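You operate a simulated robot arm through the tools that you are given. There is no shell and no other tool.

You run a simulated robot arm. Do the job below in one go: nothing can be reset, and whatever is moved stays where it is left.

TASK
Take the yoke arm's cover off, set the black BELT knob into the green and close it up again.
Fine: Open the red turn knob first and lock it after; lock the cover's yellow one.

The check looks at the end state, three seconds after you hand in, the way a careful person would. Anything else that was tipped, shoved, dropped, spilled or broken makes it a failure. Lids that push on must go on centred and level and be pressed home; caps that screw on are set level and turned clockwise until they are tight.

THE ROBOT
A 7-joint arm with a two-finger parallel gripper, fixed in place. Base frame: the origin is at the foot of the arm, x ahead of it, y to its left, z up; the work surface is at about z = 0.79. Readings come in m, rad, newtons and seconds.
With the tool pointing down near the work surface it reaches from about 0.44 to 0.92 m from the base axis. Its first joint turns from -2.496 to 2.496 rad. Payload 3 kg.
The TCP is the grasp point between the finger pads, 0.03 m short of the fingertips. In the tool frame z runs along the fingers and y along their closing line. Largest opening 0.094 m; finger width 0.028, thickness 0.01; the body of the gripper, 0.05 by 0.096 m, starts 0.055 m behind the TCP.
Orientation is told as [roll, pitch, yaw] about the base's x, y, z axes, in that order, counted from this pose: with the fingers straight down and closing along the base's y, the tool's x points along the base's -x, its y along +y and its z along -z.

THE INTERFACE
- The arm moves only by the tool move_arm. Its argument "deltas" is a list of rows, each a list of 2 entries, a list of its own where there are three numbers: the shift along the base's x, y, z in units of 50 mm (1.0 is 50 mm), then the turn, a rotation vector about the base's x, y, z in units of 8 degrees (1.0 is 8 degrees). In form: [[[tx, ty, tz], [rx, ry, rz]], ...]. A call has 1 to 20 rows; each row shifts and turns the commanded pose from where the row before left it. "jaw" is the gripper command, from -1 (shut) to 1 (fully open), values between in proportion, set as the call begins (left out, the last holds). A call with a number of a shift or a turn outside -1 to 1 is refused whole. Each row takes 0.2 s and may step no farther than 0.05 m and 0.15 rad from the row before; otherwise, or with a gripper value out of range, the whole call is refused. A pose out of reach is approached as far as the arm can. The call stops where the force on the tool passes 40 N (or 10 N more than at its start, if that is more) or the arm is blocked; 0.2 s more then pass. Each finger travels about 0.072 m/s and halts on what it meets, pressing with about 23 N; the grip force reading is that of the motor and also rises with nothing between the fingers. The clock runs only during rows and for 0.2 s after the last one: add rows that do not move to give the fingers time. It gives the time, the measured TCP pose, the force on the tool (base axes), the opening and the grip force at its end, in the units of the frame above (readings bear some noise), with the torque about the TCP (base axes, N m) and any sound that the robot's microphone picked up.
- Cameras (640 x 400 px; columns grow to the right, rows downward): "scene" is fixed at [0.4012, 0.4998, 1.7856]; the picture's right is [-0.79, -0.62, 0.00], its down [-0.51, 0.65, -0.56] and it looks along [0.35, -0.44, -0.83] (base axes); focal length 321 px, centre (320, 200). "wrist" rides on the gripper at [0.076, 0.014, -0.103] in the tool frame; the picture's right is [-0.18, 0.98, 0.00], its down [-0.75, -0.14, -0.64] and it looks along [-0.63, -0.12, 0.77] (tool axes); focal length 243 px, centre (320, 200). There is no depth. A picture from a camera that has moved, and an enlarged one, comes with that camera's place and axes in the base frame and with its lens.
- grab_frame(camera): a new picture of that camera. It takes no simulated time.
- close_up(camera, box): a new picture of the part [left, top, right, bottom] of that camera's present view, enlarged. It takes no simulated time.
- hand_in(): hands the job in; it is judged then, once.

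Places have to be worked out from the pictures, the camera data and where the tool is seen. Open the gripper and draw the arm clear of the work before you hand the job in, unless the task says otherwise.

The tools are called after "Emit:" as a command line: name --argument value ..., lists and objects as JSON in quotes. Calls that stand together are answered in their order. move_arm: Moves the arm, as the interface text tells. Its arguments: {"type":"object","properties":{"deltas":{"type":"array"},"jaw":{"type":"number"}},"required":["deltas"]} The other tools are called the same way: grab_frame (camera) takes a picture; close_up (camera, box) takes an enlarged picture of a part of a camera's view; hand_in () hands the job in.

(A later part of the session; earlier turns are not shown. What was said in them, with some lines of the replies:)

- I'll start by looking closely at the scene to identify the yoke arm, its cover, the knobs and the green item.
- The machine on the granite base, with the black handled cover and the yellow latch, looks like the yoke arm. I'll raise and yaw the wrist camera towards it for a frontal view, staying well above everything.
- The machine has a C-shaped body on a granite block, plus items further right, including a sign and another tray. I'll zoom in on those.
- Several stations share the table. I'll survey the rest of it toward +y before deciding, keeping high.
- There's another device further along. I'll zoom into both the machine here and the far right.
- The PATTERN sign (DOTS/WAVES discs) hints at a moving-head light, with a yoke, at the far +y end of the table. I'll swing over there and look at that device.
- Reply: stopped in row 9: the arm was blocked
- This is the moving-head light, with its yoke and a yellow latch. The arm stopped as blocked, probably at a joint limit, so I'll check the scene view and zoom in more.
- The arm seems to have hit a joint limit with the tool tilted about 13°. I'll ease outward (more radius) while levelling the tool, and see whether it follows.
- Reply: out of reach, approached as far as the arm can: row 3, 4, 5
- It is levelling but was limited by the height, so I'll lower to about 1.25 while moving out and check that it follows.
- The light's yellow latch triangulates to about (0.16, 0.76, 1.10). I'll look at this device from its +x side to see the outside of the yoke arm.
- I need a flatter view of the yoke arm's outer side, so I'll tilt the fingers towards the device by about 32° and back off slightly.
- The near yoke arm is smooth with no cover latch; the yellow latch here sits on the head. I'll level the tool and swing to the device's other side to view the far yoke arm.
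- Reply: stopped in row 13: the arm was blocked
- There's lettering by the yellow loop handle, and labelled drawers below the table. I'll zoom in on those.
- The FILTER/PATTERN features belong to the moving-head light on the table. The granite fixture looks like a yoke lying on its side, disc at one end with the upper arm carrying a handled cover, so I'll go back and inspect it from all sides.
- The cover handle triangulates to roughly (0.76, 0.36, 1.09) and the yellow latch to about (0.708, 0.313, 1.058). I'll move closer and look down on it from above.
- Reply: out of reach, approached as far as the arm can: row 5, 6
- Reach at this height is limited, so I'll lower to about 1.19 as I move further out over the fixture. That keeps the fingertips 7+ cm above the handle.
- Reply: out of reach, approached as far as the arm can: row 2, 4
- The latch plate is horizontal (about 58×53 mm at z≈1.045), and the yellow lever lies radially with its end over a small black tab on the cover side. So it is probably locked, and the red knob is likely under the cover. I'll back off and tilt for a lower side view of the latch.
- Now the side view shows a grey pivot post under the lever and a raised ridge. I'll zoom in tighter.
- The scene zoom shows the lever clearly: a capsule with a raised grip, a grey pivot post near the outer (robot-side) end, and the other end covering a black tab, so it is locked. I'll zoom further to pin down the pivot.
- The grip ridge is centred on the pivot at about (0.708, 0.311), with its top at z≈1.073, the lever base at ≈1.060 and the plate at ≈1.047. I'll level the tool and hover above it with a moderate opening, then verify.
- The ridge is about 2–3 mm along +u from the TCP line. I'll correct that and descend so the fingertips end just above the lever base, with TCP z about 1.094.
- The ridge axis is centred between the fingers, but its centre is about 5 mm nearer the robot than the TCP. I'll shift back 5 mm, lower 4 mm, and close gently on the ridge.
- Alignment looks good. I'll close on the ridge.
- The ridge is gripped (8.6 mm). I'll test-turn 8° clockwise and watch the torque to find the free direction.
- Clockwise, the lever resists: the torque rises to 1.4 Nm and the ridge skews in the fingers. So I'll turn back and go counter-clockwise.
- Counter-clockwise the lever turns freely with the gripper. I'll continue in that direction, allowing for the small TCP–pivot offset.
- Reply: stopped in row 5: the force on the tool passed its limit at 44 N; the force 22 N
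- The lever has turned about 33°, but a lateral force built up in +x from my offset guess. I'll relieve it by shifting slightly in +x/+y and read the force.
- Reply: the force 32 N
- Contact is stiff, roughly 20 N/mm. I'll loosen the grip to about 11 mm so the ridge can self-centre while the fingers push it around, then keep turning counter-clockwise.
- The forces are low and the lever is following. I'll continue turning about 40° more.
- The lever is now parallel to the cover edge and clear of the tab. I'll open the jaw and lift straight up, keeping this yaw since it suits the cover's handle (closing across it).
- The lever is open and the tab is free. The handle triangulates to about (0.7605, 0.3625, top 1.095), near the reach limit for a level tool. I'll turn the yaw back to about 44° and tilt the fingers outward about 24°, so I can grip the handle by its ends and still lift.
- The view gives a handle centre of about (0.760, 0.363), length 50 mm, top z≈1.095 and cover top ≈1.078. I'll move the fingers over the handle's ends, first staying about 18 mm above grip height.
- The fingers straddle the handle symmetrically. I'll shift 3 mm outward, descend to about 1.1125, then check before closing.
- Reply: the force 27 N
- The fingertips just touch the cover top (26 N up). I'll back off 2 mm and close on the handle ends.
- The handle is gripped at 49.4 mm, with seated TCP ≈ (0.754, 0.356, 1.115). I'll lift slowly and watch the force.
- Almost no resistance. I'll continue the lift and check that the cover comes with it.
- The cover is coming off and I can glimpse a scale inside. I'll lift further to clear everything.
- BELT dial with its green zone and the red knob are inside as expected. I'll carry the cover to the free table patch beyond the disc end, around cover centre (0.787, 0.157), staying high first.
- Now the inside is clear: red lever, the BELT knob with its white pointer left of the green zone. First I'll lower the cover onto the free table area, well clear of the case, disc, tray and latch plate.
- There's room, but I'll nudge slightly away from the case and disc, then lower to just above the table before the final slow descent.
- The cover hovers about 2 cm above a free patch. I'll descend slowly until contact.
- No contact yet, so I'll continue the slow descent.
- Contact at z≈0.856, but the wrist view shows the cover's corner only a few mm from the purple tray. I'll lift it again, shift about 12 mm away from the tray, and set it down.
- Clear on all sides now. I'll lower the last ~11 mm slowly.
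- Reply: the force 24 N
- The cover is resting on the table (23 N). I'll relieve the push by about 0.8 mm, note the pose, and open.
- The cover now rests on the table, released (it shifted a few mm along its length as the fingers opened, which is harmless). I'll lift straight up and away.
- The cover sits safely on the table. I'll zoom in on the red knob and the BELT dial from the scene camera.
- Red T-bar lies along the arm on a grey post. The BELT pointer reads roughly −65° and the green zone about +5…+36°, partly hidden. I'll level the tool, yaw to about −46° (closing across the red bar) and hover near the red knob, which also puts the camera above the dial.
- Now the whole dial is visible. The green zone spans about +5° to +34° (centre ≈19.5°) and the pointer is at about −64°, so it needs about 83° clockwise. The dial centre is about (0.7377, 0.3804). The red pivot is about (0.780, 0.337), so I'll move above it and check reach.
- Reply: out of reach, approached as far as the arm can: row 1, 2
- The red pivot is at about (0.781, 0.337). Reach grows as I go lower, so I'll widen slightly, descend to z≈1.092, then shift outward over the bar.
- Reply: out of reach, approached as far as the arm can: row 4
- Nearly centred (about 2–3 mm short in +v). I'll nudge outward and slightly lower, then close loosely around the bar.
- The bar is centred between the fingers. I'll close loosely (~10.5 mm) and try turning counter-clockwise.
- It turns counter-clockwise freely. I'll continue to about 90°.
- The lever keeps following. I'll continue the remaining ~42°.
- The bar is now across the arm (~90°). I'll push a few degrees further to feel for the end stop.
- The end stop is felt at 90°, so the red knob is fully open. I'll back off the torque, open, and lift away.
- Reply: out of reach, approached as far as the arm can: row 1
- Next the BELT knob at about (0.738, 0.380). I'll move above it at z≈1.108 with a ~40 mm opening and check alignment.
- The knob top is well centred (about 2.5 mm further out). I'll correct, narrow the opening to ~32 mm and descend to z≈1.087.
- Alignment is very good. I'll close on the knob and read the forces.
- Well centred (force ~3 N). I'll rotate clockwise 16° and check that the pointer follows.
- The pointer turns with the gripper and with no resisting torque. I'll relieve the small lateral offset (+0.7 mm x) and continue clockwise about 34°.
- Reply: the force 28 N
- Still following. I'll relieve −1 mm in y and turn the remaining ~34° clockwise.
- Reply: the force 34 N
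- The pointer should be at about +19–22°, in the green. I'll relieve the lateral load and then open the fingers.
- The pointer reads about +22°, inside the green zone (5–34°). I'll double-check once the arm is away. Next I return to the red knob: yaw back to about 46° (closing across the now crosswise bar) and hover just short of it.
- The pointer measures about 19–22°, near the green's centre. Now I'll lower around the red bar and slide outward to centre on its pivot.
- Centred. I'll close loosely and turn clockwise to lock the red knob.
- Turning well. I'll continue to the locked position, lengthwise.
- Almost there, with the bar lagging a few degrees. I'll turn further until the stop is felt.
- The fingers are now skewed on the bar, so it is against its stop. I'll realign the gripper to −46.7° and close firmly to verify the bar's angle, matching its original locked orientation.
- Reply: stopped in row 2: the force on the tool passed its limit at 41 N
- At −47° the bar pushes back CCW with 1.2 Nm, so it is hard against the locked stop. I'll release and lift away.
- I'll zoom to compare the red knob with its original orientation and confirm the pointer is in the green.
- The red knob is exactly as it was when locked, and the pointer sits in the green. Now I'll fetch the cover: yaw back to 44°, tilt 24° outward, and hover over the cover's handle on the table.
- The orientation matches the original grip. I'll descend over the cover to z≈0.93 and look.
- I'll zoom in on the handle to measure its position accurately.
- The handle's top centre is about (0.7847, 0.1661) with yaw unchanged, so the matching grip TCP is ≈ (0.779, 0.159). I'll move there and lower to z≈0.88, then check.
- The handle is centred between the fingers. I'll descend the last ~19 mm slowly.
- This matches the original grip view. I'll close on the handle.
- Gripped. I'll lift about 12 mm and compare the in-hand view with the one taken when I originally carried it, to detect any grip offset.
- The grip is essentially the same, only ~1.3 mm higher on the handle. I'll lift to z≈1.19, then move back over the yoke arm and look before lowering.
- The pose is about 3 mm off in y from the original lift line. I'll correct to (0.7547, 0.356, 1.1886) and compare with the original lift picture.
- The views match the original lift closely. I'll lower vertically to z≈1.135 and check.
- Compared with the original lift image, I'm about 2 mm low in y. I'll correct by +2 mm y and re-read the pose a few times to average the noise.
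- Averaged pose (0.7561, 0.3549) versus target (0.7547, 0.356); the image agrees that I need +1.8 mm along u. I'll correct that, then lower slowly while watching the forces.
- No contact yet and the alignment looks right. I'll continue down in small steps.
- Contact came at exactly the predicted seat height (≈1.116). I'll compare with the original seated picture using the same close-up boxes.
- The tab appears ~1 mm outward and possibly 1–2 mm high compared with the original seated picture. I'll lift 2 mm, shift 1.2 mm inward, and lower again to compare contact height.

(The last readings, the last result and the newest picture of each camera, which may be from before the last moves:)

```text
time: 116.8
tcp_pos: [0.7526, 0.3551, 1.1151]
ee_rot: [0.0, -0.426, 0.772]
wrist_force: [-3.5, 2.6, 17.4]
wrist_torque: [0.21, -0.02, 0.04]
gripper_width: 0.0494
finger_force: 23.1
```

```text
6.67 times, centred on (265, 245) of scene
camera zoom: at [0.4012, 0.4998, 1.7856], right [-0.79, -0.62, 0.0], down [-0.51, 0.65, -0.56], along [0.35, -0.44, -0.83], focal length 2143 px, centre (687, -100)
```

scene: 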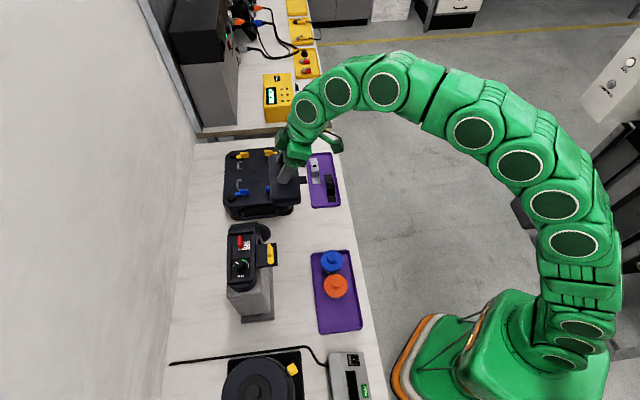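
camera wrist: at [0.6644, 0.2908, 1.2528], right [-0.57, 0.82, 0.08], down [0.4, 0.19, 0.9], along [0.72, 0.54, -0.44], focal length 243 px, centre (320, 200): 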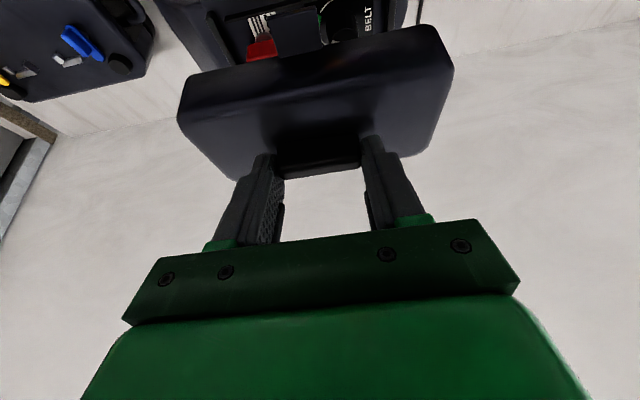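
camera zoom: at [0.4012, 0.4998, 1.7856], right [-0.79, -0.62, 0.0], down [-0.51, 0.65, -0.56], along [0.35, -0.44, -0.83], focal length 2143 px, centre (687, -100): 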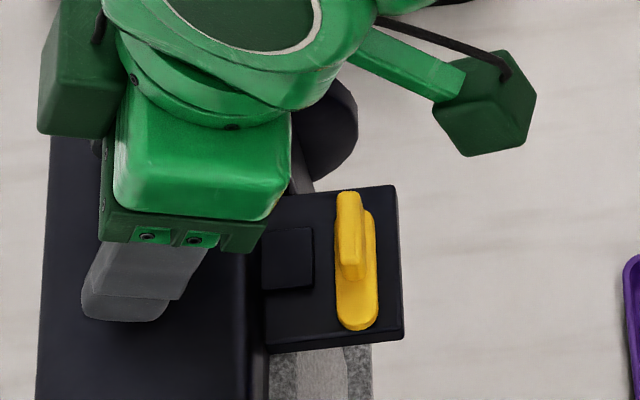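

Now v matches, but the image (4 px up) and a steady ~4 N push toward +u suggest I'm 1–1.5 mm short in +u. I'll lift 2 mm, shift +1.3 mm in u, and lower again.

Emit:
move_arm --deltas '[[[0, 0, 0.06], [0, 0, 0]], [[-0.014, 0.024, 0], [0, 0, 0]], [[0, 0, -0.04], [0, 0, 0]], [[0, 0, 0], [0, 0, 0]]]'

Emit:
move_arm --deltas '[[[0, 0, -0.02], [0, 0, 0]], [[0, 0, 0], [0, 0, 0]]]'

Emit:
move_arm --deltas '[[[0, 0, -0.02], [0, 0, 0]], [[0, 0, 0], [0, 0, 0]]]'

Emit:
close_up --camera "scene" --box '[220, 215, 310, 275]'

Emit:
close_up --camera "scene" --box '[215, 220, 265, 300]'

```text
time: 117.8
tcp_pos: [0.7524, 0.3558, 1.1147]
ee_rot: [0.0, -0.427, 0.772]
wrist_force: [-0.1, -2.0, 7.3]
wrist_torque: [0.08, -0.03, -0.03]
gripper_width: 0.0494
finger_force: 23.0
```

```text
time: 118.4
tcp_pos: [0.7525, 0.3551, 1.1157]
ee_rot: [-0.002, -0.428, 0.773]
wrist_force: [-0.5, -0.2, 18.1]
wrist_torque: [0.12, -0.03, 0.06]
gripper_width: 0.0495
finger_force: 23.0
```

```text
time: 119.0
tcp_pos: [0.7528, 0.3565, 1.1158]
ee_rot: [-0.002, -0.429, 0.773]
wrist_force: [-8.3, -6.0, 36.9]
wrist_torque: [-0.07, 0.29, 0.03]
gripper_width: 0.0491
finger_force: 23.1
```

```text
6.67 times, centred on (265, 245) of scene
camera zoom: at [0.4012, 0.4998, 1.7856], right [-0.79, -0.62, 0.0], down [-0.51, 0.65, -0.56], along [0.35, -0.44, -0.83], focal length 2143 px, centre (687, -100)
```

zoom: 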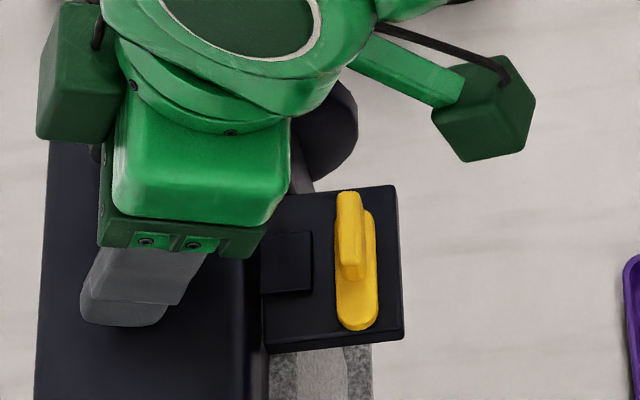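

```text
5.00 times, centred on (240, 260) of scene
camera zoom: at [0.4012, 0.4998, 1.7856], right [-0.79, -0.62, 0.0], down [-0.51, 0.65, -0.56], along [0.35, -0.44, -0.83], focal length 1607 px, centre (720, -100)
```

zoom: 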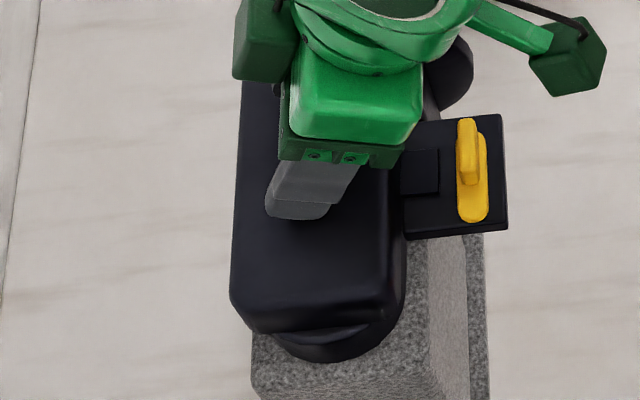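

Now the tab and cover outline match the original seated image, lateral force vanished and the contact is firm (37 N), so the cover is pressed home. I'll relieve the push slightly and open the fingers.

Emit:
move_arm --deltas '[[[0, 0, 0.03], [0, 0, 0]], [[0, 0, 0], [0, 0, 0]]]'

Emit:
move_arm --deltas '[[[0, 0, 0], [0, 0, 0]], [[0, 0, 0], [0, 0, 0]], [[0, 0, 0], [0, 0, 0]]]' --jaw 0.3

Emit:
move_arm --deltas '[[[0, 0, 0.1], [0, 0, 0]], [[0, 0, 0.4], [0, 0, 0]], [[0, 0, 0.4], [0, 0, 0]], [[-0.6, -0.6, 0.3], [0, 0, 0]], [[-0.6, -0.6, 0], [0, 0, 0]], [[0, 0, 0], [0, 0, 0]]]'

Emit:
close_up --camera "scene" --box '[215, 220, 265, 300]'

Emit:
close_up --camera "scene" --box '[220, 215, 310, 275]'

Emit:
grab_frame --camera "wrist"

```text
time: 119.6
tcp_pos: [0.7537, 0.3558, 1.1141]
ee_rot: [0.001, -0.428, 0.773]
wrist_force: [-1.6, -5.0, 28.1]
wrist_torque: [0.11, -0.18, -0.02]
gripper_width: 0.0494
finger_force: 22.7
```

```text
time: 120.4
tcp_pos: [0.753, 0.3564, 1.1139]
ee_rot: [0.0, -0.428, 0.773]
wrist_force: [2.5, 1.1, 27.6]
wrist_torque: [0.08, -0.04, 0.01]
gripper_width: 0.0562
finger_force: 0.0
```

```text
time: 121.8
tcp_pos: [0.6912, 0.2955, 1.1754]
ee_rot: [0.001, -0.425, 0.774]
wrist_force: [-0.4, 0.1, 1.0]
wrist_torque: [0.02, 0.0, 0.01]
gripper_width: 0.0611
finger_force: 0.2
```

```text
5.00 times, centred on (240, 260) of scene
camera zoom: at [0.4012, 0.4998, 1.7856], right [-0.79, -0.62, 0.0], down [-0.51, 0.65, -0.56], along [0.35, -0.44, -0.83], focal length 1607 px, centre (720, -100)
```

zoom: 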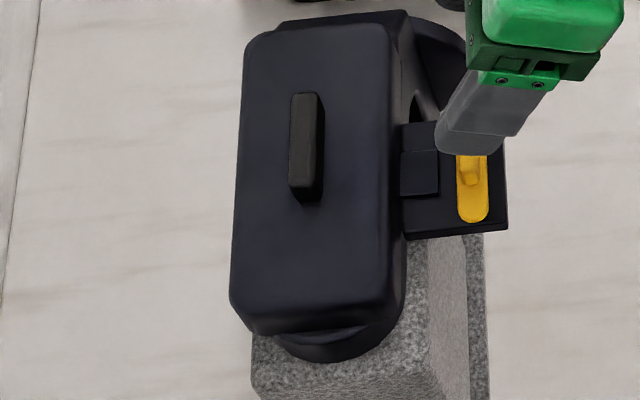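

```text
6.67 times, centred on (265, 245) of scene
camera zoom: at [0.4012, 0.4998, 1.7856], right [-0.79, -0.62, 0.0], down [-0.51, 0.65, -0.56], along [0.35, -0.44, -0.83], focal length 2143 px, centre (687, -100)
```

zoom: 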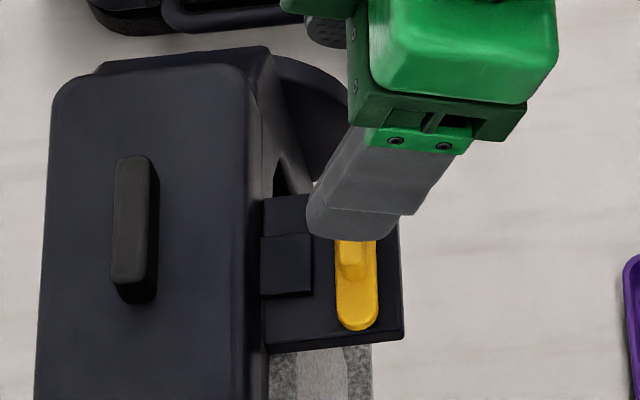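

```text
taken
camera wrist: at [0.603, 0.2282, 1.2355], right [-0.57, 0.82, 0.08], down [0.4, 0.19, 0.9], along [0.72, 0.54, -0.44], focal length 243 px, centre (320, 200)
```

wrist: 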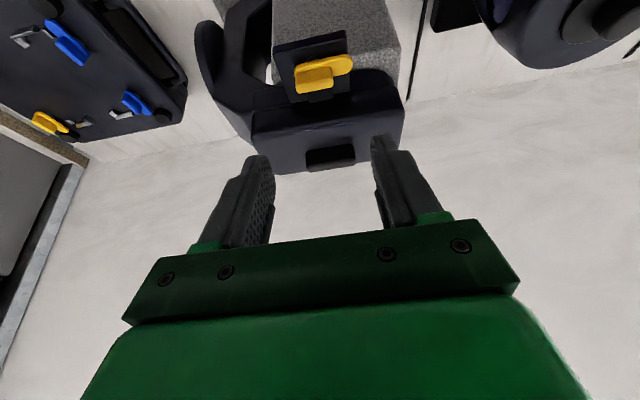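

The cover outline, handle and tab match the original seated picture. I'll check from the wrist camera for any gap or tilt along the rim.

Emit:
close_up --camera "wrist" --box '[220, 20, 420, 180]'

Emit:
close_up --camera "scene" --box '[228, 255, 268, 295]'

```text
2.50 times, centred on (320, 100) of wrist
camera zoom: at [0.603, 0.2282, 1.2355], right [-0.57, 0.82, 0.08], down [0.4, 0.19, 0.9], along [0.72, 0.54, -0.44], focal length 606 px, centre (320, 450)
```

zoom: 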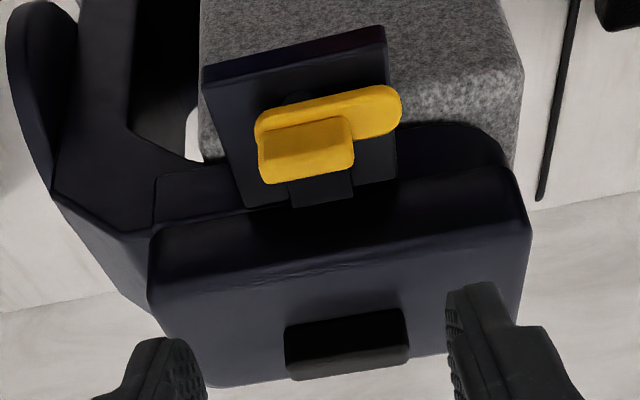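

```text
10.00 times, centred on (248, 275) of scene
camera zoom: at [0.4012, 0.4998, 1.7856], right [-0.79, -0.62, 0.0], down [-0.51, 0.65, -0.56], along [0.35, -0.44, -0.83], focal length 3214 px, centre (1040, -550)
```

zoom: 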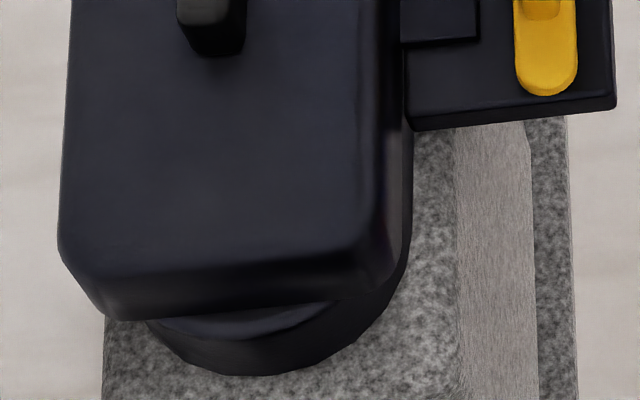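

It looks level. For a quantitative check I'll go to the same camera pose I used before removing the cover, and compare the handle's image position.

Emit:
move_arm --deltas '[[[0.274, 0.276, -0.1], [0, 0, 0]], [[0, 0, 0], [0, 0, 0]], [[0, 0, 0], [0, 0, 0]]]' --jaw 0.6

Emit:
close_up --camera "wrist" --box '[240, 110, 400, 235]'

Emit:
grab_frame --camera "wrist"

```text
time: 122.6
tcp_pos: [0.7056, 0.3094, 1.1688]
ee_rot: [-0.001, -0.427, 0.772]
wrist_force: [0.5, -0.6, 0.6]
wrist_torque: [0.0, -0.01, 0.02]
gripper_width: 0.0754
finger_force: 0.1
```

```text
3.20 times, centred on (320, 172) of wrist
camera zoom: at [0.617, 0.2429, 1.2309], right [-0.57, 0.82, 0.08], down [0.4, 0.19, 0.9], along [0.72, 0.54, -0.44], focal length 776 px, centre (320, 288)
```

zoom: 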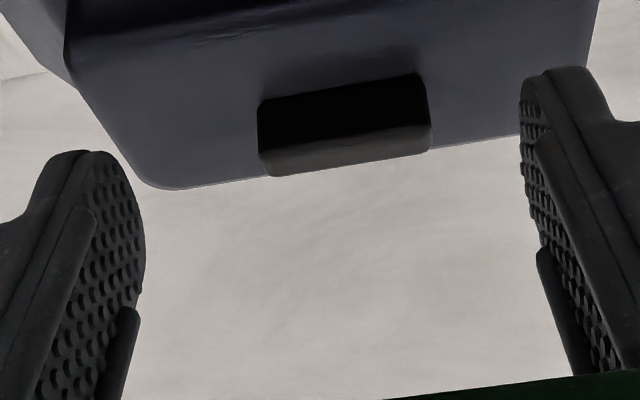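

```text
taken
camera wrist: at [0.617, 0.2429, 1.2309], right [-0.57, 0.82, 0.08], down [0.4, 0.19, 0.9], along [0.72, 0.54, -0.44], focal length 243 px, centre (320, 200)
```

wrist: 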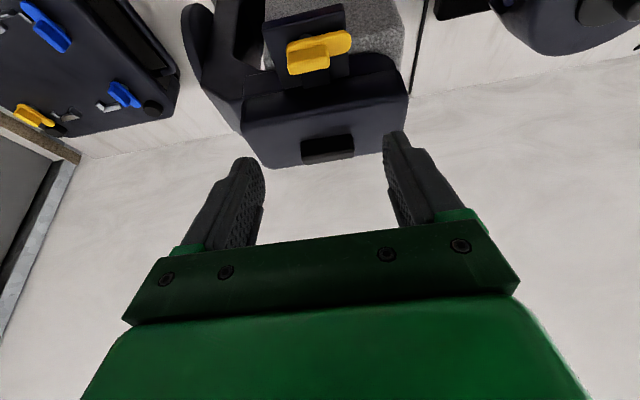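

The cover sits in its original pose. Now I'll lock the yellow latch: level the tool and yaw to about 134° above the lever.

Emit:
move_arm --deltas '[[[0, 0, 0], [-0.53, 0.55, 0]], [[0, 0, 0], [-0.53, 0.55, 0]], [[0, 0, 0], [-0.53, 0.55, 0]], [[0, 0, 0], [-0.53, 0.55, 0]], [[0, 0, 0], [0, 0, 0.94]], [[0, 0, 0], [0, 0, 0.94]], [[0, 0, 0], [0, 0, 0.94]], [[0, 0, 0], [0, 0, 0.94]], [[0, 0, 0], [0, 0, 0.94]], [[0, 0, 0], [0, 0, 0.94]], [[0, 0, 0], [0, 0, 0.94]], [[0, 0, 0], [0, 0, 0.94]], [[0, 0, 0], [0, 0, 0.94]], [[0, 0, -0.15], [0, 0, 0.94]], [[0, 0, -0.15], [0, 0, 0.94]], [[0, 0, -0.15], [0, 0, 0.85]], [[0, 0, 0], [0, 0, 0]], [[0, 0, 0], [0, 0, 0]]]' --jaw -0.3

Emit:
grab_frame --camera "wrist"

Emit:
close_up --camera "wrist" --box '[260, 90, 380, 200]'

```text
time: 126.4
tcp_pos: [0.7057, 0.309, 1.1461]
ee_rot: [0.004, 0.001, 2.336]
wrist_force: [0.3, -1.2, -0.3]
wrist_torque: [-0.01, 0.02, -0.01]
gripper_width: 0.0327
finger_force: 0.0
```

```text
taken
camera wrist: at [0.7499, 0.2452, 1.2488], right [-0.84, -0.55, 0.0], down [-0.42, 0.64, 0.64], along [-0.35, 0.54, -0.77], focal length 243 px, centre (320, 200)
```

wrist: 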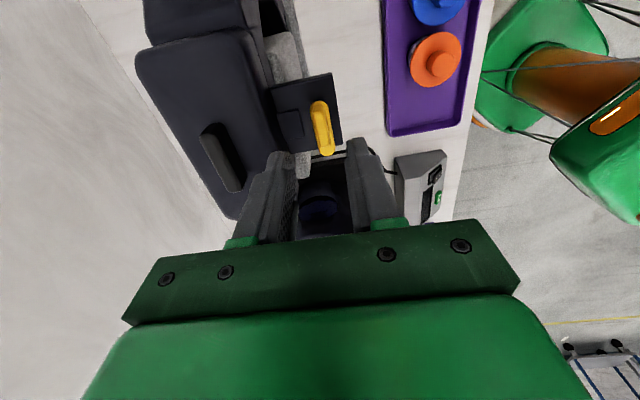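

```text
3.64 times, centred on (320, 145) of wrist
camera zoom: at [0.7499, 0.2452, 1.2488], right [-0.84, -0.55, 0.0], down [-0.42, 0.64, 0.64], along [-0.35, 0.54, -0.77], focal length 882 px, centre (320, 400)
```

zoom: 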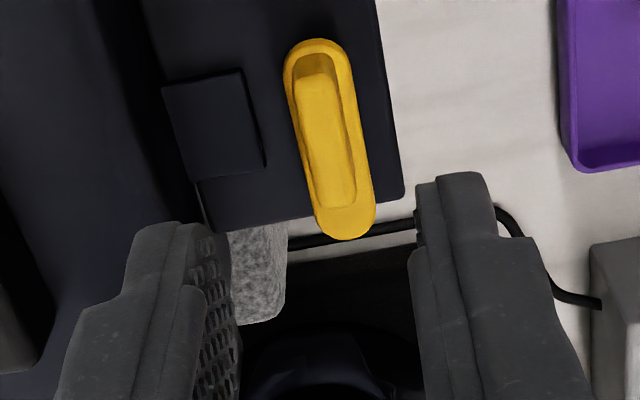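

Aligned over the lever. I'll descend to the same height as before (z≈1.0945).

Emit:
move_arm --deltas '[[[0, 0, -0.4], [0, 0, 0]], [[0, 0, -0.4], [0, 0, 0]], [[0, 0, -0.22], [0, 0, 0]], [[0, 0, 0], [0, 0, 0]]]'

Emit:
close_up --camera "wrist" --box '[260, 90, 380, 200]'

Emit:
close_up --camera "scene" --box '[220, 215, 310, 275]'

```text
time: 127.4
tcp_pos: [0.7062, 0.3091, 1.0958]
ee_rot: [0.0, 0.001, 2.336]
wrist_force: [0.8, -0.2, -0.8]
wrist_torque: [0.01, -0.03, 0.0]
gripper_width: 0.033
finger_force: 0.1
```

```text
3.64 times, centred on (320, 145) of wrist
camera zoom: at [0.7499, 0.2447, 1.1976], right [-0.84, -0.55, 0.0], down [-0.42, 0.64, 0.64], along [-0.35, 0.54, -0.77], focal length 882 px, centre (320, 400)
```

zoom: 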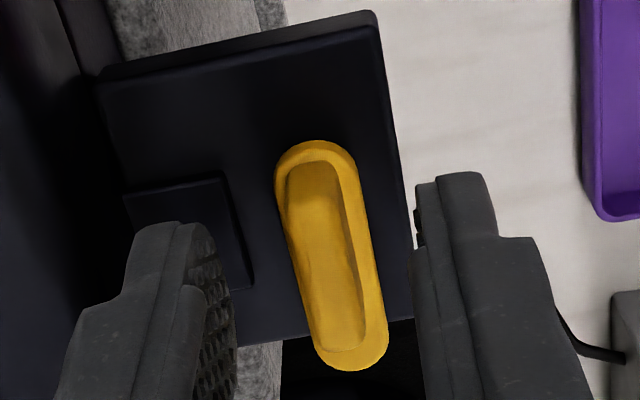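

```text
6.67 times, centred on (265, 245) of scene
camera zoom: at [0.4012, 0.4998, 1.7856], right [-0.79, -0.62, 0.0], down [-0.51, 0.65, -0.56], along [0.35, -0.44, -0.83], focal length 2143 px, centre (687, -100)
```

zoom: 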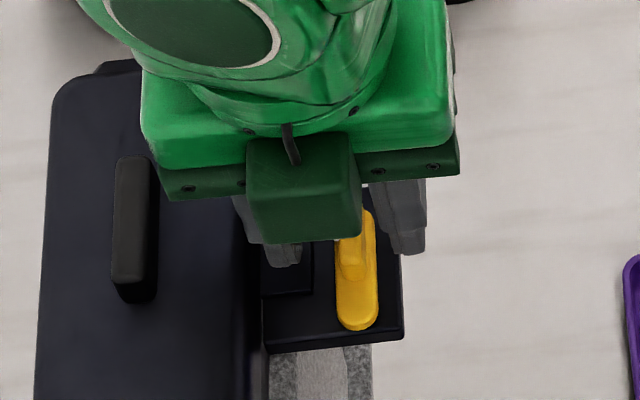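

The ridge is between the fingers. I'll close loosely and turn clockwise toward the locked position.

Emit:
move_arm --deltas '[[[0, 0, 0], [0, 0, 0]], [[0, 0, 0], [0, 0, -0.6]], [[0, 0, 0], [0, 0, -0.8]], [[0, 0, 0], [0, 0, -0.8]], [[0, 0, 0], [0, 0, -0.8]], [[0, 0, 0], [0, 0, -0.8]], [[0, 0, 0], [0, 0, -0.8]], [[0, 0, 0], [0, 0, 0]]]' --jaw -0.76

Emit:
close_up --camera "wrist" --box '[260, 90, 380, 200]'

Emit:
close_up --camera "scene" --box '[220, 215, 310, 275]'

```text
time: 129.2
tcp_pos: [0.7069, 0.3088, 1.0969]
ee_rot: [0.001, 0.001, 1.69]
wrist_force: [-0.9, -0.7, 1.2]
wrist_torque: [-0.03, 0.05, -0.01]
gripper_width: 0.0124
finger_force: 1.1
```

```text
3.64 times, centred on (320, 145) of wrist
camera zoom: at [0.7028, 0.2325, 1.1983], right [-1.0, 0.06, 0.0], down [0.05, 0.77, 0.64], along [0.04, 0.64, -0.77], focal length 882 px, centre (320, 400)
```

zoom: 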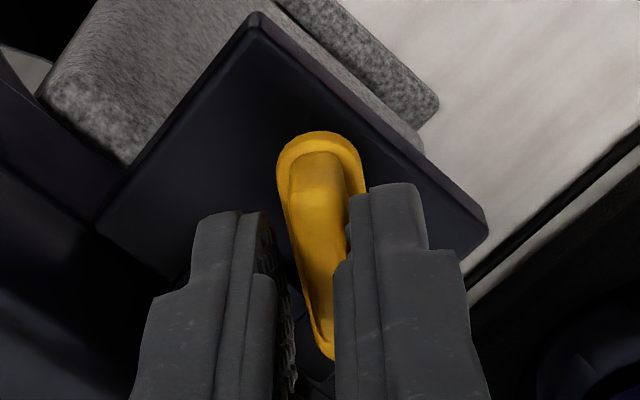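

```text
6.67 times, centred on (265, 245) of scene
camera zoom: at [0.4012, 0.4998, 1.7856], right [-0.79, -0.62, 0.0], down [-0.51, 0.65, -0.56], along [0.35, -0.44, -0.83], focal length 2143 px, centre (687, -100)
```

zoom: 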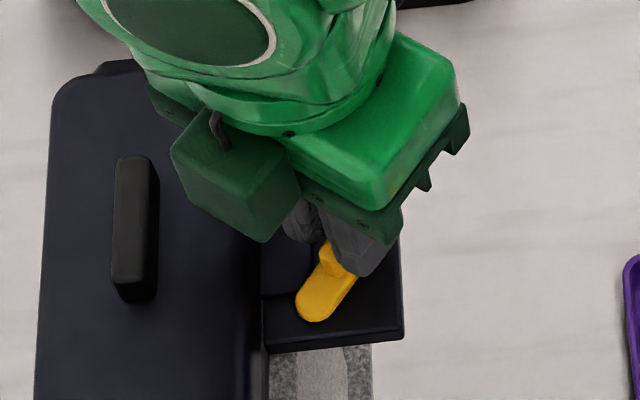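

The lever is following. I'll continue clockwise.

Emit:
move_arm --deltas '[[[0, 0, 0], [0, 0, -0.8]], [[0, 0, 0], [0, 0, -0.8]], [[0, 0, 0], [0, 0, -0.8]], [[0, 0, 0], [0, 0, -0.8]], [[0, 0, 0], [0, 0, -0.8]], [[0, 0, 0], [0, 0, 0]]]'

Emit:
close_up --camera "wrist" --box '[260, 90, 380, 200]'

Emit:
close_up --camera "scene" --box '[220, 215, 310, 275]'

```text
time: 130.6
tcp_pos: [0.7069, 0.3096, 1.0976]
ee_rot: [0.001, -0.001, 1.133]
wrist_force: [-1.3, 1.8, -0.4]
wrist_torque: [0.05, 0.0, 0.0]
gripper_width: 0.0124
finger_force: 1.5
```

```text
3.64 times, centred on (320, 145) of wrist
camera zoom: at [0.6622, 0.2472, 1.1982], right [-0.81, 0.58, 0.0], down [0.45, 0.62, 0.64], along [0.37, 0.52, -0.77], focal length 882 px, centre (320, 400)
```

zoom: 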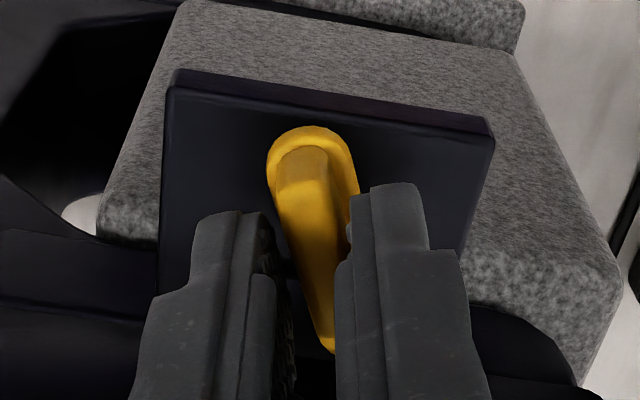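

```text
6.67 times, centred on (265, 245) of scene
camera zoom: at [0.4012, 0.4998, 1.7856], right [-0.79, -0.62, 0.0], down [-0.51, 0.65, -0.56], along [0.35, -0.44, -0.83], focal length 2143 px, centre (687, -100)
```

zoom: 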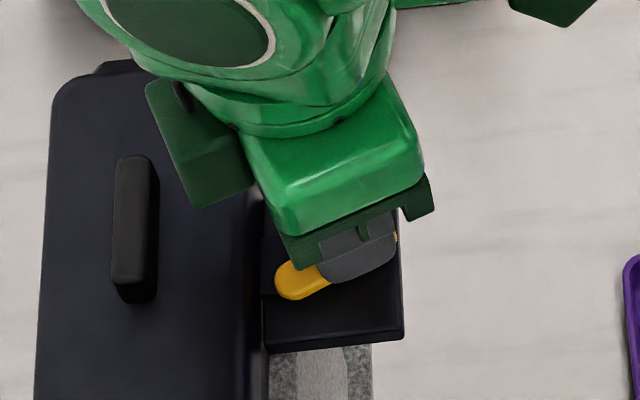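

Continuing over the tab to the locked stop.

Emit:
move_arm --deltas '[[[0, 0, 0], [0, 0, -0.7]], [[0, 0, 0], [0, 0, -0.7]], [[0, 0, 0], [0, 0, -0.7]], [[0, 0, 0], [0, 0, -0.7]], [[0, 0, 0], [0, 0, -0.5]], [[0, 0, 0], [0, 0, 0]]]'

Emit:
close_up --camera "wrist" --box '[260, 90, 380, 200]'

Emit:
close_up --camera "scene" --box '[220, 215, 310, 275]'

```text
time: 132.0
tcp_pos: [0.7056, 0.3097, 1.0963]
ee_rot: [0.0, 0.001, 0.673]
wrist_force: [-1.4, 1.9, -0.7]
wrist_torque: [0.05, -0.01, 0.02]
gripper_width: 0.0124
finger_force: 1.4
```

```text
3.64 times, centred on (320, 145) of wrist
camera zoom: at [0.6392, 0.2738, 1.1979], right [-0.47, 0.88, 0.0], down [0.68, 0.36, 0.64], along [0.57, 0.3, -0.77], focal length 882 px, centre (320, 400)
```

zoom: 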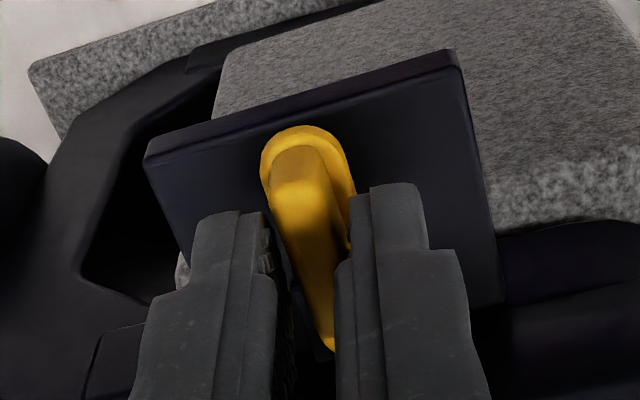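

```text
6.67 times, centred on (265, 245) of scene
camera zoom: at [0.4012, 0.4998, 1.7856], right [-0.79, -0.62, 0.0], down [-0.51, 0.65, -0.56], along [0.35, -0.44, -0.83], focal length 2143 px, centre (687, -100)
```

zoom: 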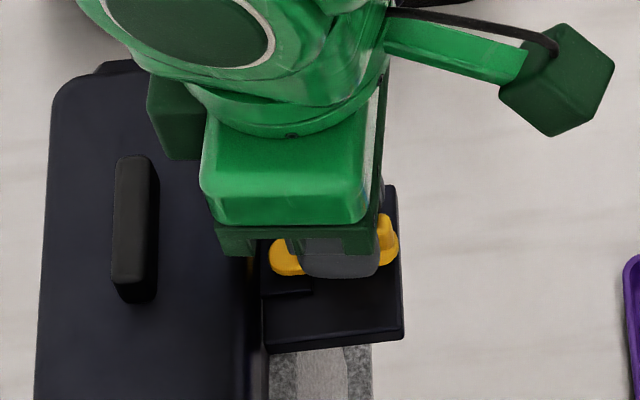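

Nearly there, with the lever lagging the fingers a few degrees. I'll push further until the stop is felt.

Emit:
move_arm --deltas '[[[0, 0, 0], [0, 0, -0.6]], [[0, 0, 0], [0, 0, -0.6]], [[0, 0, 0], [0, 0, 0]]]'

Emit:
move_arm --deltas '[[[0, 0, 0], [0, 0, -0.4]], [[0, 0, 0], [0, 0, 0]]]'

Emit:
close_up --camera "wrist" --box '[260, 90, 380, 200]'

```text
time: 132.8
tcp_pos: [0.7064, 0.3101, 1.0957]
ee_rot: [0.002, -0.002, 0.506]
wrist_force: [7.2, 6.5, 1.7]
wrist_torque: [0.46, -0.55, 1.1]
gripper_width: 0.0161
finger_force: 45.1
```

```text
time: 133.4
tcp_pos: [0.7072, 0.3102, 1.0959]
ee_rot: [0.002, -0.002, 0.45]
wrist_force: [9.9, 5.5, 0.9]
wrist_torque: [0.3, -0.6, 1.41]
gripper_width: 0.0168
finger_force: 44.5
```

```text
3.64 times, centred on (320, 145) of wrist
camera zoom: at [0.6332, 0.29, 1.1978], right [-0.26, 0.97, 0.0], down [0.74, 0.2, 0.64], along [0.62, 0.17, -0.77], focal length 882 px, centre (320, 400)
```

zoom: 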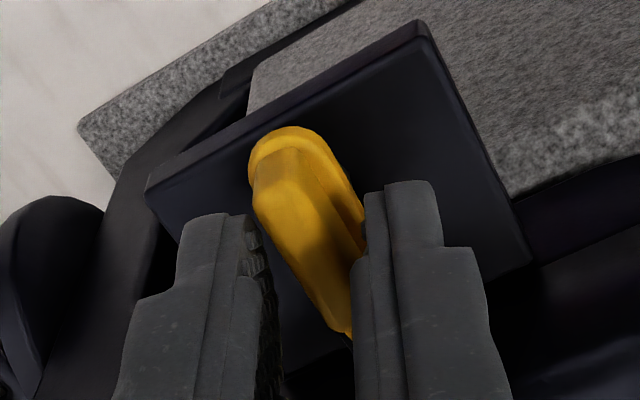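

A firm stop with 1.4 Nm, the same as the original locked stop. I'll back off the torque, open, and lift clear.

Emit:
move_arm --deltas '[[[0, 0, 0], [0, 0, 0.8]], [[0, 0, 0], [0, 0, 0.8]], [[0, 0, 0], [0, 0, 0.5]], [[0, 0, 0], [0, 0, 0]]]'

Emit:
move_arm --deltas '[[[0, 0, 0], [0, 0, 0]], [[0, 0, 0], [0, 0, 0]]]' --jaw -0.2

Emit:
move_arm --deltas '[[[0, 0, 0.3], [0, 0, 0]], [[0, 0, 0.6], [0, 0, 0]], [[-0.5, -0.5, 0.3], [0, 0, 0]], [[-0.7, -0.7, 0], [0, 0, 0]], [[-0.7, -0.7, 0], [0, 0, 0]], [[0, 0, 0], [0, 0, 0]]]'

Emit:
close_up --camera "scene" --box '[215, 215, 295, 265]'

Emit:
close_up --camera "scene" --box '[254, 242, 282, 260]'

Emit:
grab_frame --camera "wrist"

```text
time: 134.4
tcp_pos: [0.7063, 0.3096, 1.095]
ee_rot: [0.001, -0.001, 0.743]
wrist_force: [0.3, 0.2, 1.0]
wrist_torque: [0.0, 0.0, -0.02]
gripper_width: 0.011
finger_force: 0.1
```

```text
time: 135.0
tcp_pos: [0.7062, 0.3107, 1.0963]
ee_rot: [0.003, 0.001, 0.743]
wrist_force: [0.6, -0.1, -0.4]
wrist_torque: [0.04, -0.03, 0.0]
gripper_width: 0.0379
finger_force: 0.1
```

```text
time: 136.4
tcp_pos: [0.6128, 0.2175, 1.1557]
ee_rot: [0.002, 0.0, 0.744]
wrist_force: [0.0, -1.3, 0.0]
wrist_torque: [0.01, -0.03, -0.01]
gripper_width: 0.0375
finger_force: 0.2
```

```text
8.00 times, centred on (255, 240) of scene
camera zoom: at [0.4012, 0.4998, 1.7856], right [-0.79, -0.62, 0.0], down [-0.51, 0.65, -0.56], along [0.35, -0.44, -0.83], focal length 2571 px, centre (840, -120)
```

zoom: 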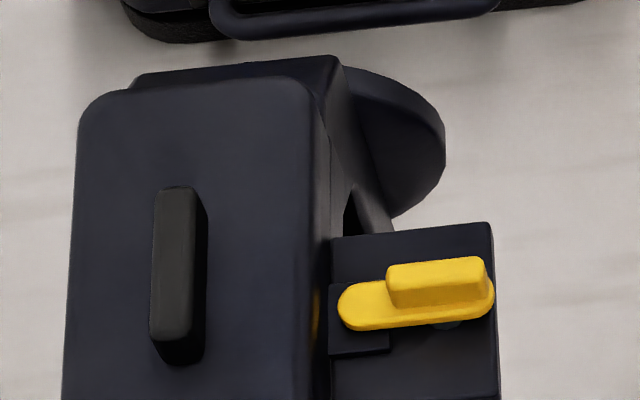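

```text
16.00 times, centred on (268, 251) of scene
camera zoom: at [0.4012, 0.4998, 1.7856], right [-0.79, -0.62, 0.0], down [-0.51, 0.65, -0.56], along [0.35, -0.44, -0.83], focal length 5143 px, centre (1152, -616)
```

zoom: 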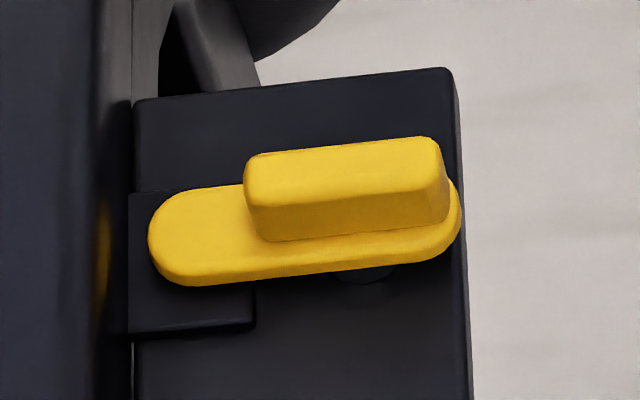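

```text
taken
camera wrist: at [0.5474, 0.1765, 1.2575], right [-0.53, 0.85, 0.0], down [0.65, 0.4, 0.64], along [0.54, 0.34, -0.77], focal length 243 px, centre (320, 200)
```

wrist: 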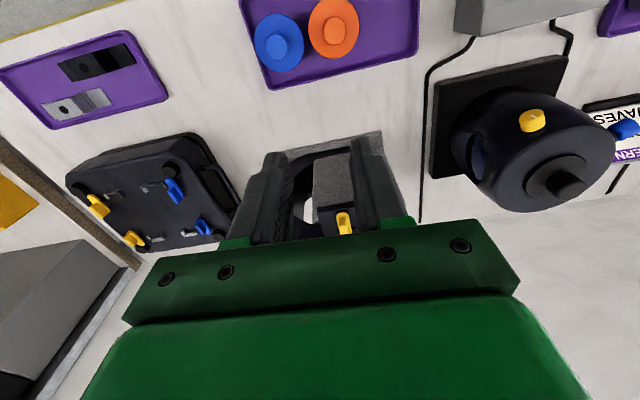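

The latch, tab, handle and cover all match the original locked picture. I'll open the gripper, draw the arm back clear, and do a final scene check.

Emit:
move_arm --deltas '[[[-0.5, -0.1, 0.4], [0, 0, 0]], [[-0.6, -0.1, 0.5], [0, 0, -0.8]], [[-0.6, -0.1, 0.5], [0, 0, -0.9]], [[-0.6, -0.1, 0.5], [0, 0, -0.9]], [[-0.4, -0.1, 0.5], [0, 0, -0.9]], [[0, -0.1, 0.2], [0, 0, -0.9]], [[0, 0, 0], [0, 0, -0.9]], [[0, 0, 0], [0, 0, 0]], [[0, 0, 0], [0, 0, 0]]]' --jaw 1

Emit:
grab_frame --camera "scene"

Emit:
close_up --camera "scene" --box '[200, 200, 380, 340]'

Emit:
close_up --camera "scene" --box '[200, 130, 360, 230]'

```text
time: 138.4
tcp_pos: [0.4757, 0.1838, 1.2871]
ee_rot: [0.002, 0.0, 0.001]
wrist_force: [-0.9, -0.1, -0.6]
wrist_torque: [-0.03, -0.02, -0.03]
gripper_width: 0.0938
finger_force: 0.1
```

```text
taken
```

scene: 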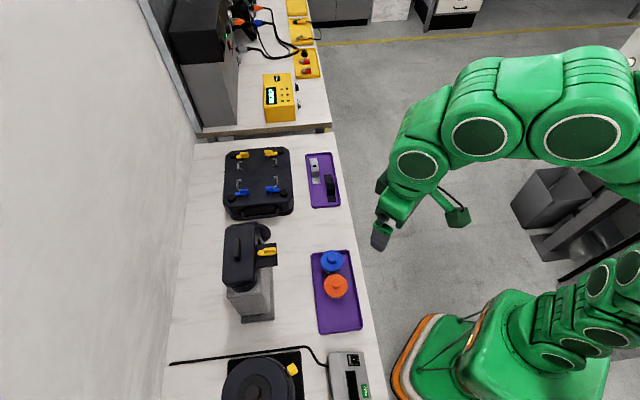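

```text
2.86 times, centred on (290, 270) of scene
camera zoom: at [0.4012, 0.4998, 1.7856], right [-0.79, -0.62, 0.0], down [-0.51, 0.65, -0.56], along [0.35, -0.44, -0.83], focal length 918 px, centre (406, 0)
```

zoom: 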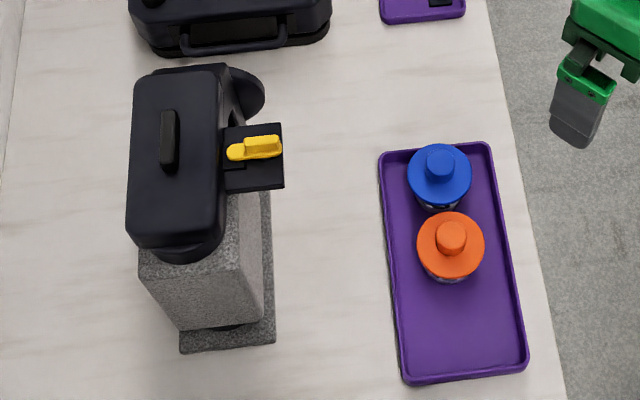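

```text
4.00 times, centred on (280, 180) of scene
camera zoom: at [0.4012, 0.4998, 1.7856], right [-0.79, -0.62, 0.0], down [-0.51, 0.65, -0.56], along [0.35, -0.44, -0.83], focal length 1286 px, centre (480, 280)
```

zoom: 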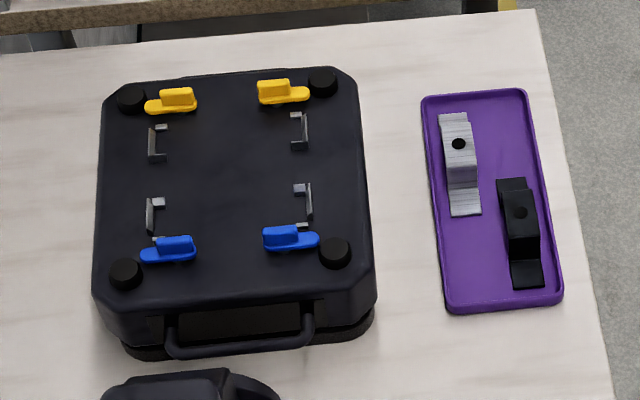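

Everything else is undisturbed. One last close-up of the cover, with the same box as at the start, to confirm it sits level and home.

Emit:
close_up --camera "scene" --box '[215, 220, 265, 300]'

Emit:
close_up --camera "scene" --box '[228, 255, 268, 295]'

```text
5.00 times, centred on (240, 260) of scene
camera zoom: at [0.4012, 0.4998, 1.7856], right [-0.79, -0.62, 0.0], down [-0.51, 0.65, -0.56], along [0.35, -0.44, -0.83], focal length 1607 px, centre (720, -100)
```

zoom: 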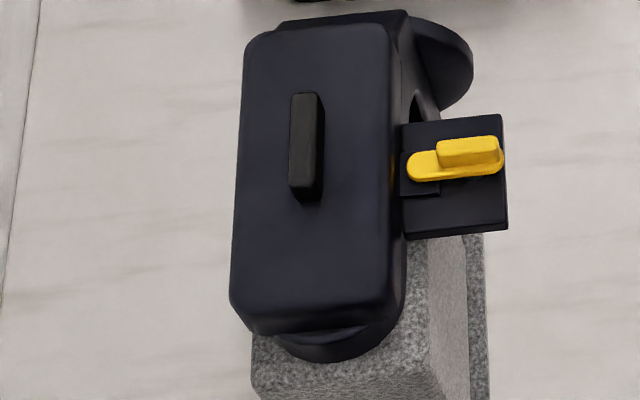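

```text
10.00 times, centred on (248, 275) of scene
camera zoom: at [0.4012, 0.4998, 1.7856], right [-0.79, -0.62, 0.0], down [-0.51, 0.65, -0.56], along [0.35, -0.44, -0.83], focal length 3214 px, centre (1040, -550)
```

zoom: 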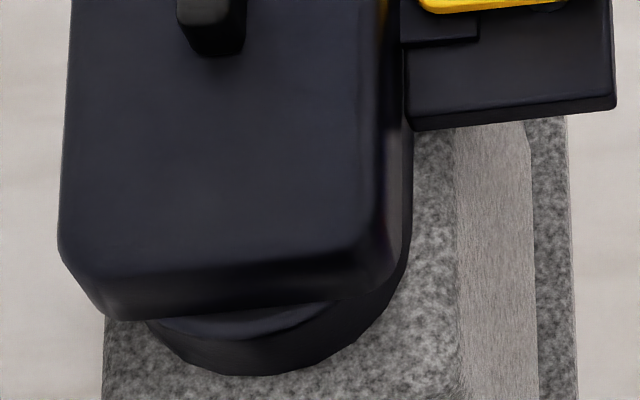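

The final picture matches the starting one: the cover is level and seated, and the yellow latch is over its tab. The red knob was locked and the BELT pointer was in the green before the cover went back on. The arm is clear with the gripper open, so I'm handing in.

Emit:
hand_in

```text
The job is handed in.
```

The job is done and handed in. The yoke arm's cover is back on, and the BELT knob underneath is set into the green.

- **Red turn knob:** I opened it a quarter turn before touching the BELT knob. Afterwards I turned it back until it hit its stop, in the same position it started in.
- **BELT knob:** I turned it about 83° clockwise. The pointer reads roughly 20°, near the middle of the green zone (about 5° to 34°).
- **Cover:** I pressed it down with about 37 N. In the camera views it sits level and matches where it was before I took it off.
- **Yellow latch:** It is turned back to its stop, with the lever over the cover's tab as at the start.

The cover rested on a clear patch of table between the case and the tray while it was off. It slid a few millimetres there as the fingers opened, without touching anything. The stations in view of the fixed camera look the same as in the first picture. I didn't take a last picture of the far end of the table, but I only used the camera there and touched nothing. The gripper is open and the arm is clear of the work.
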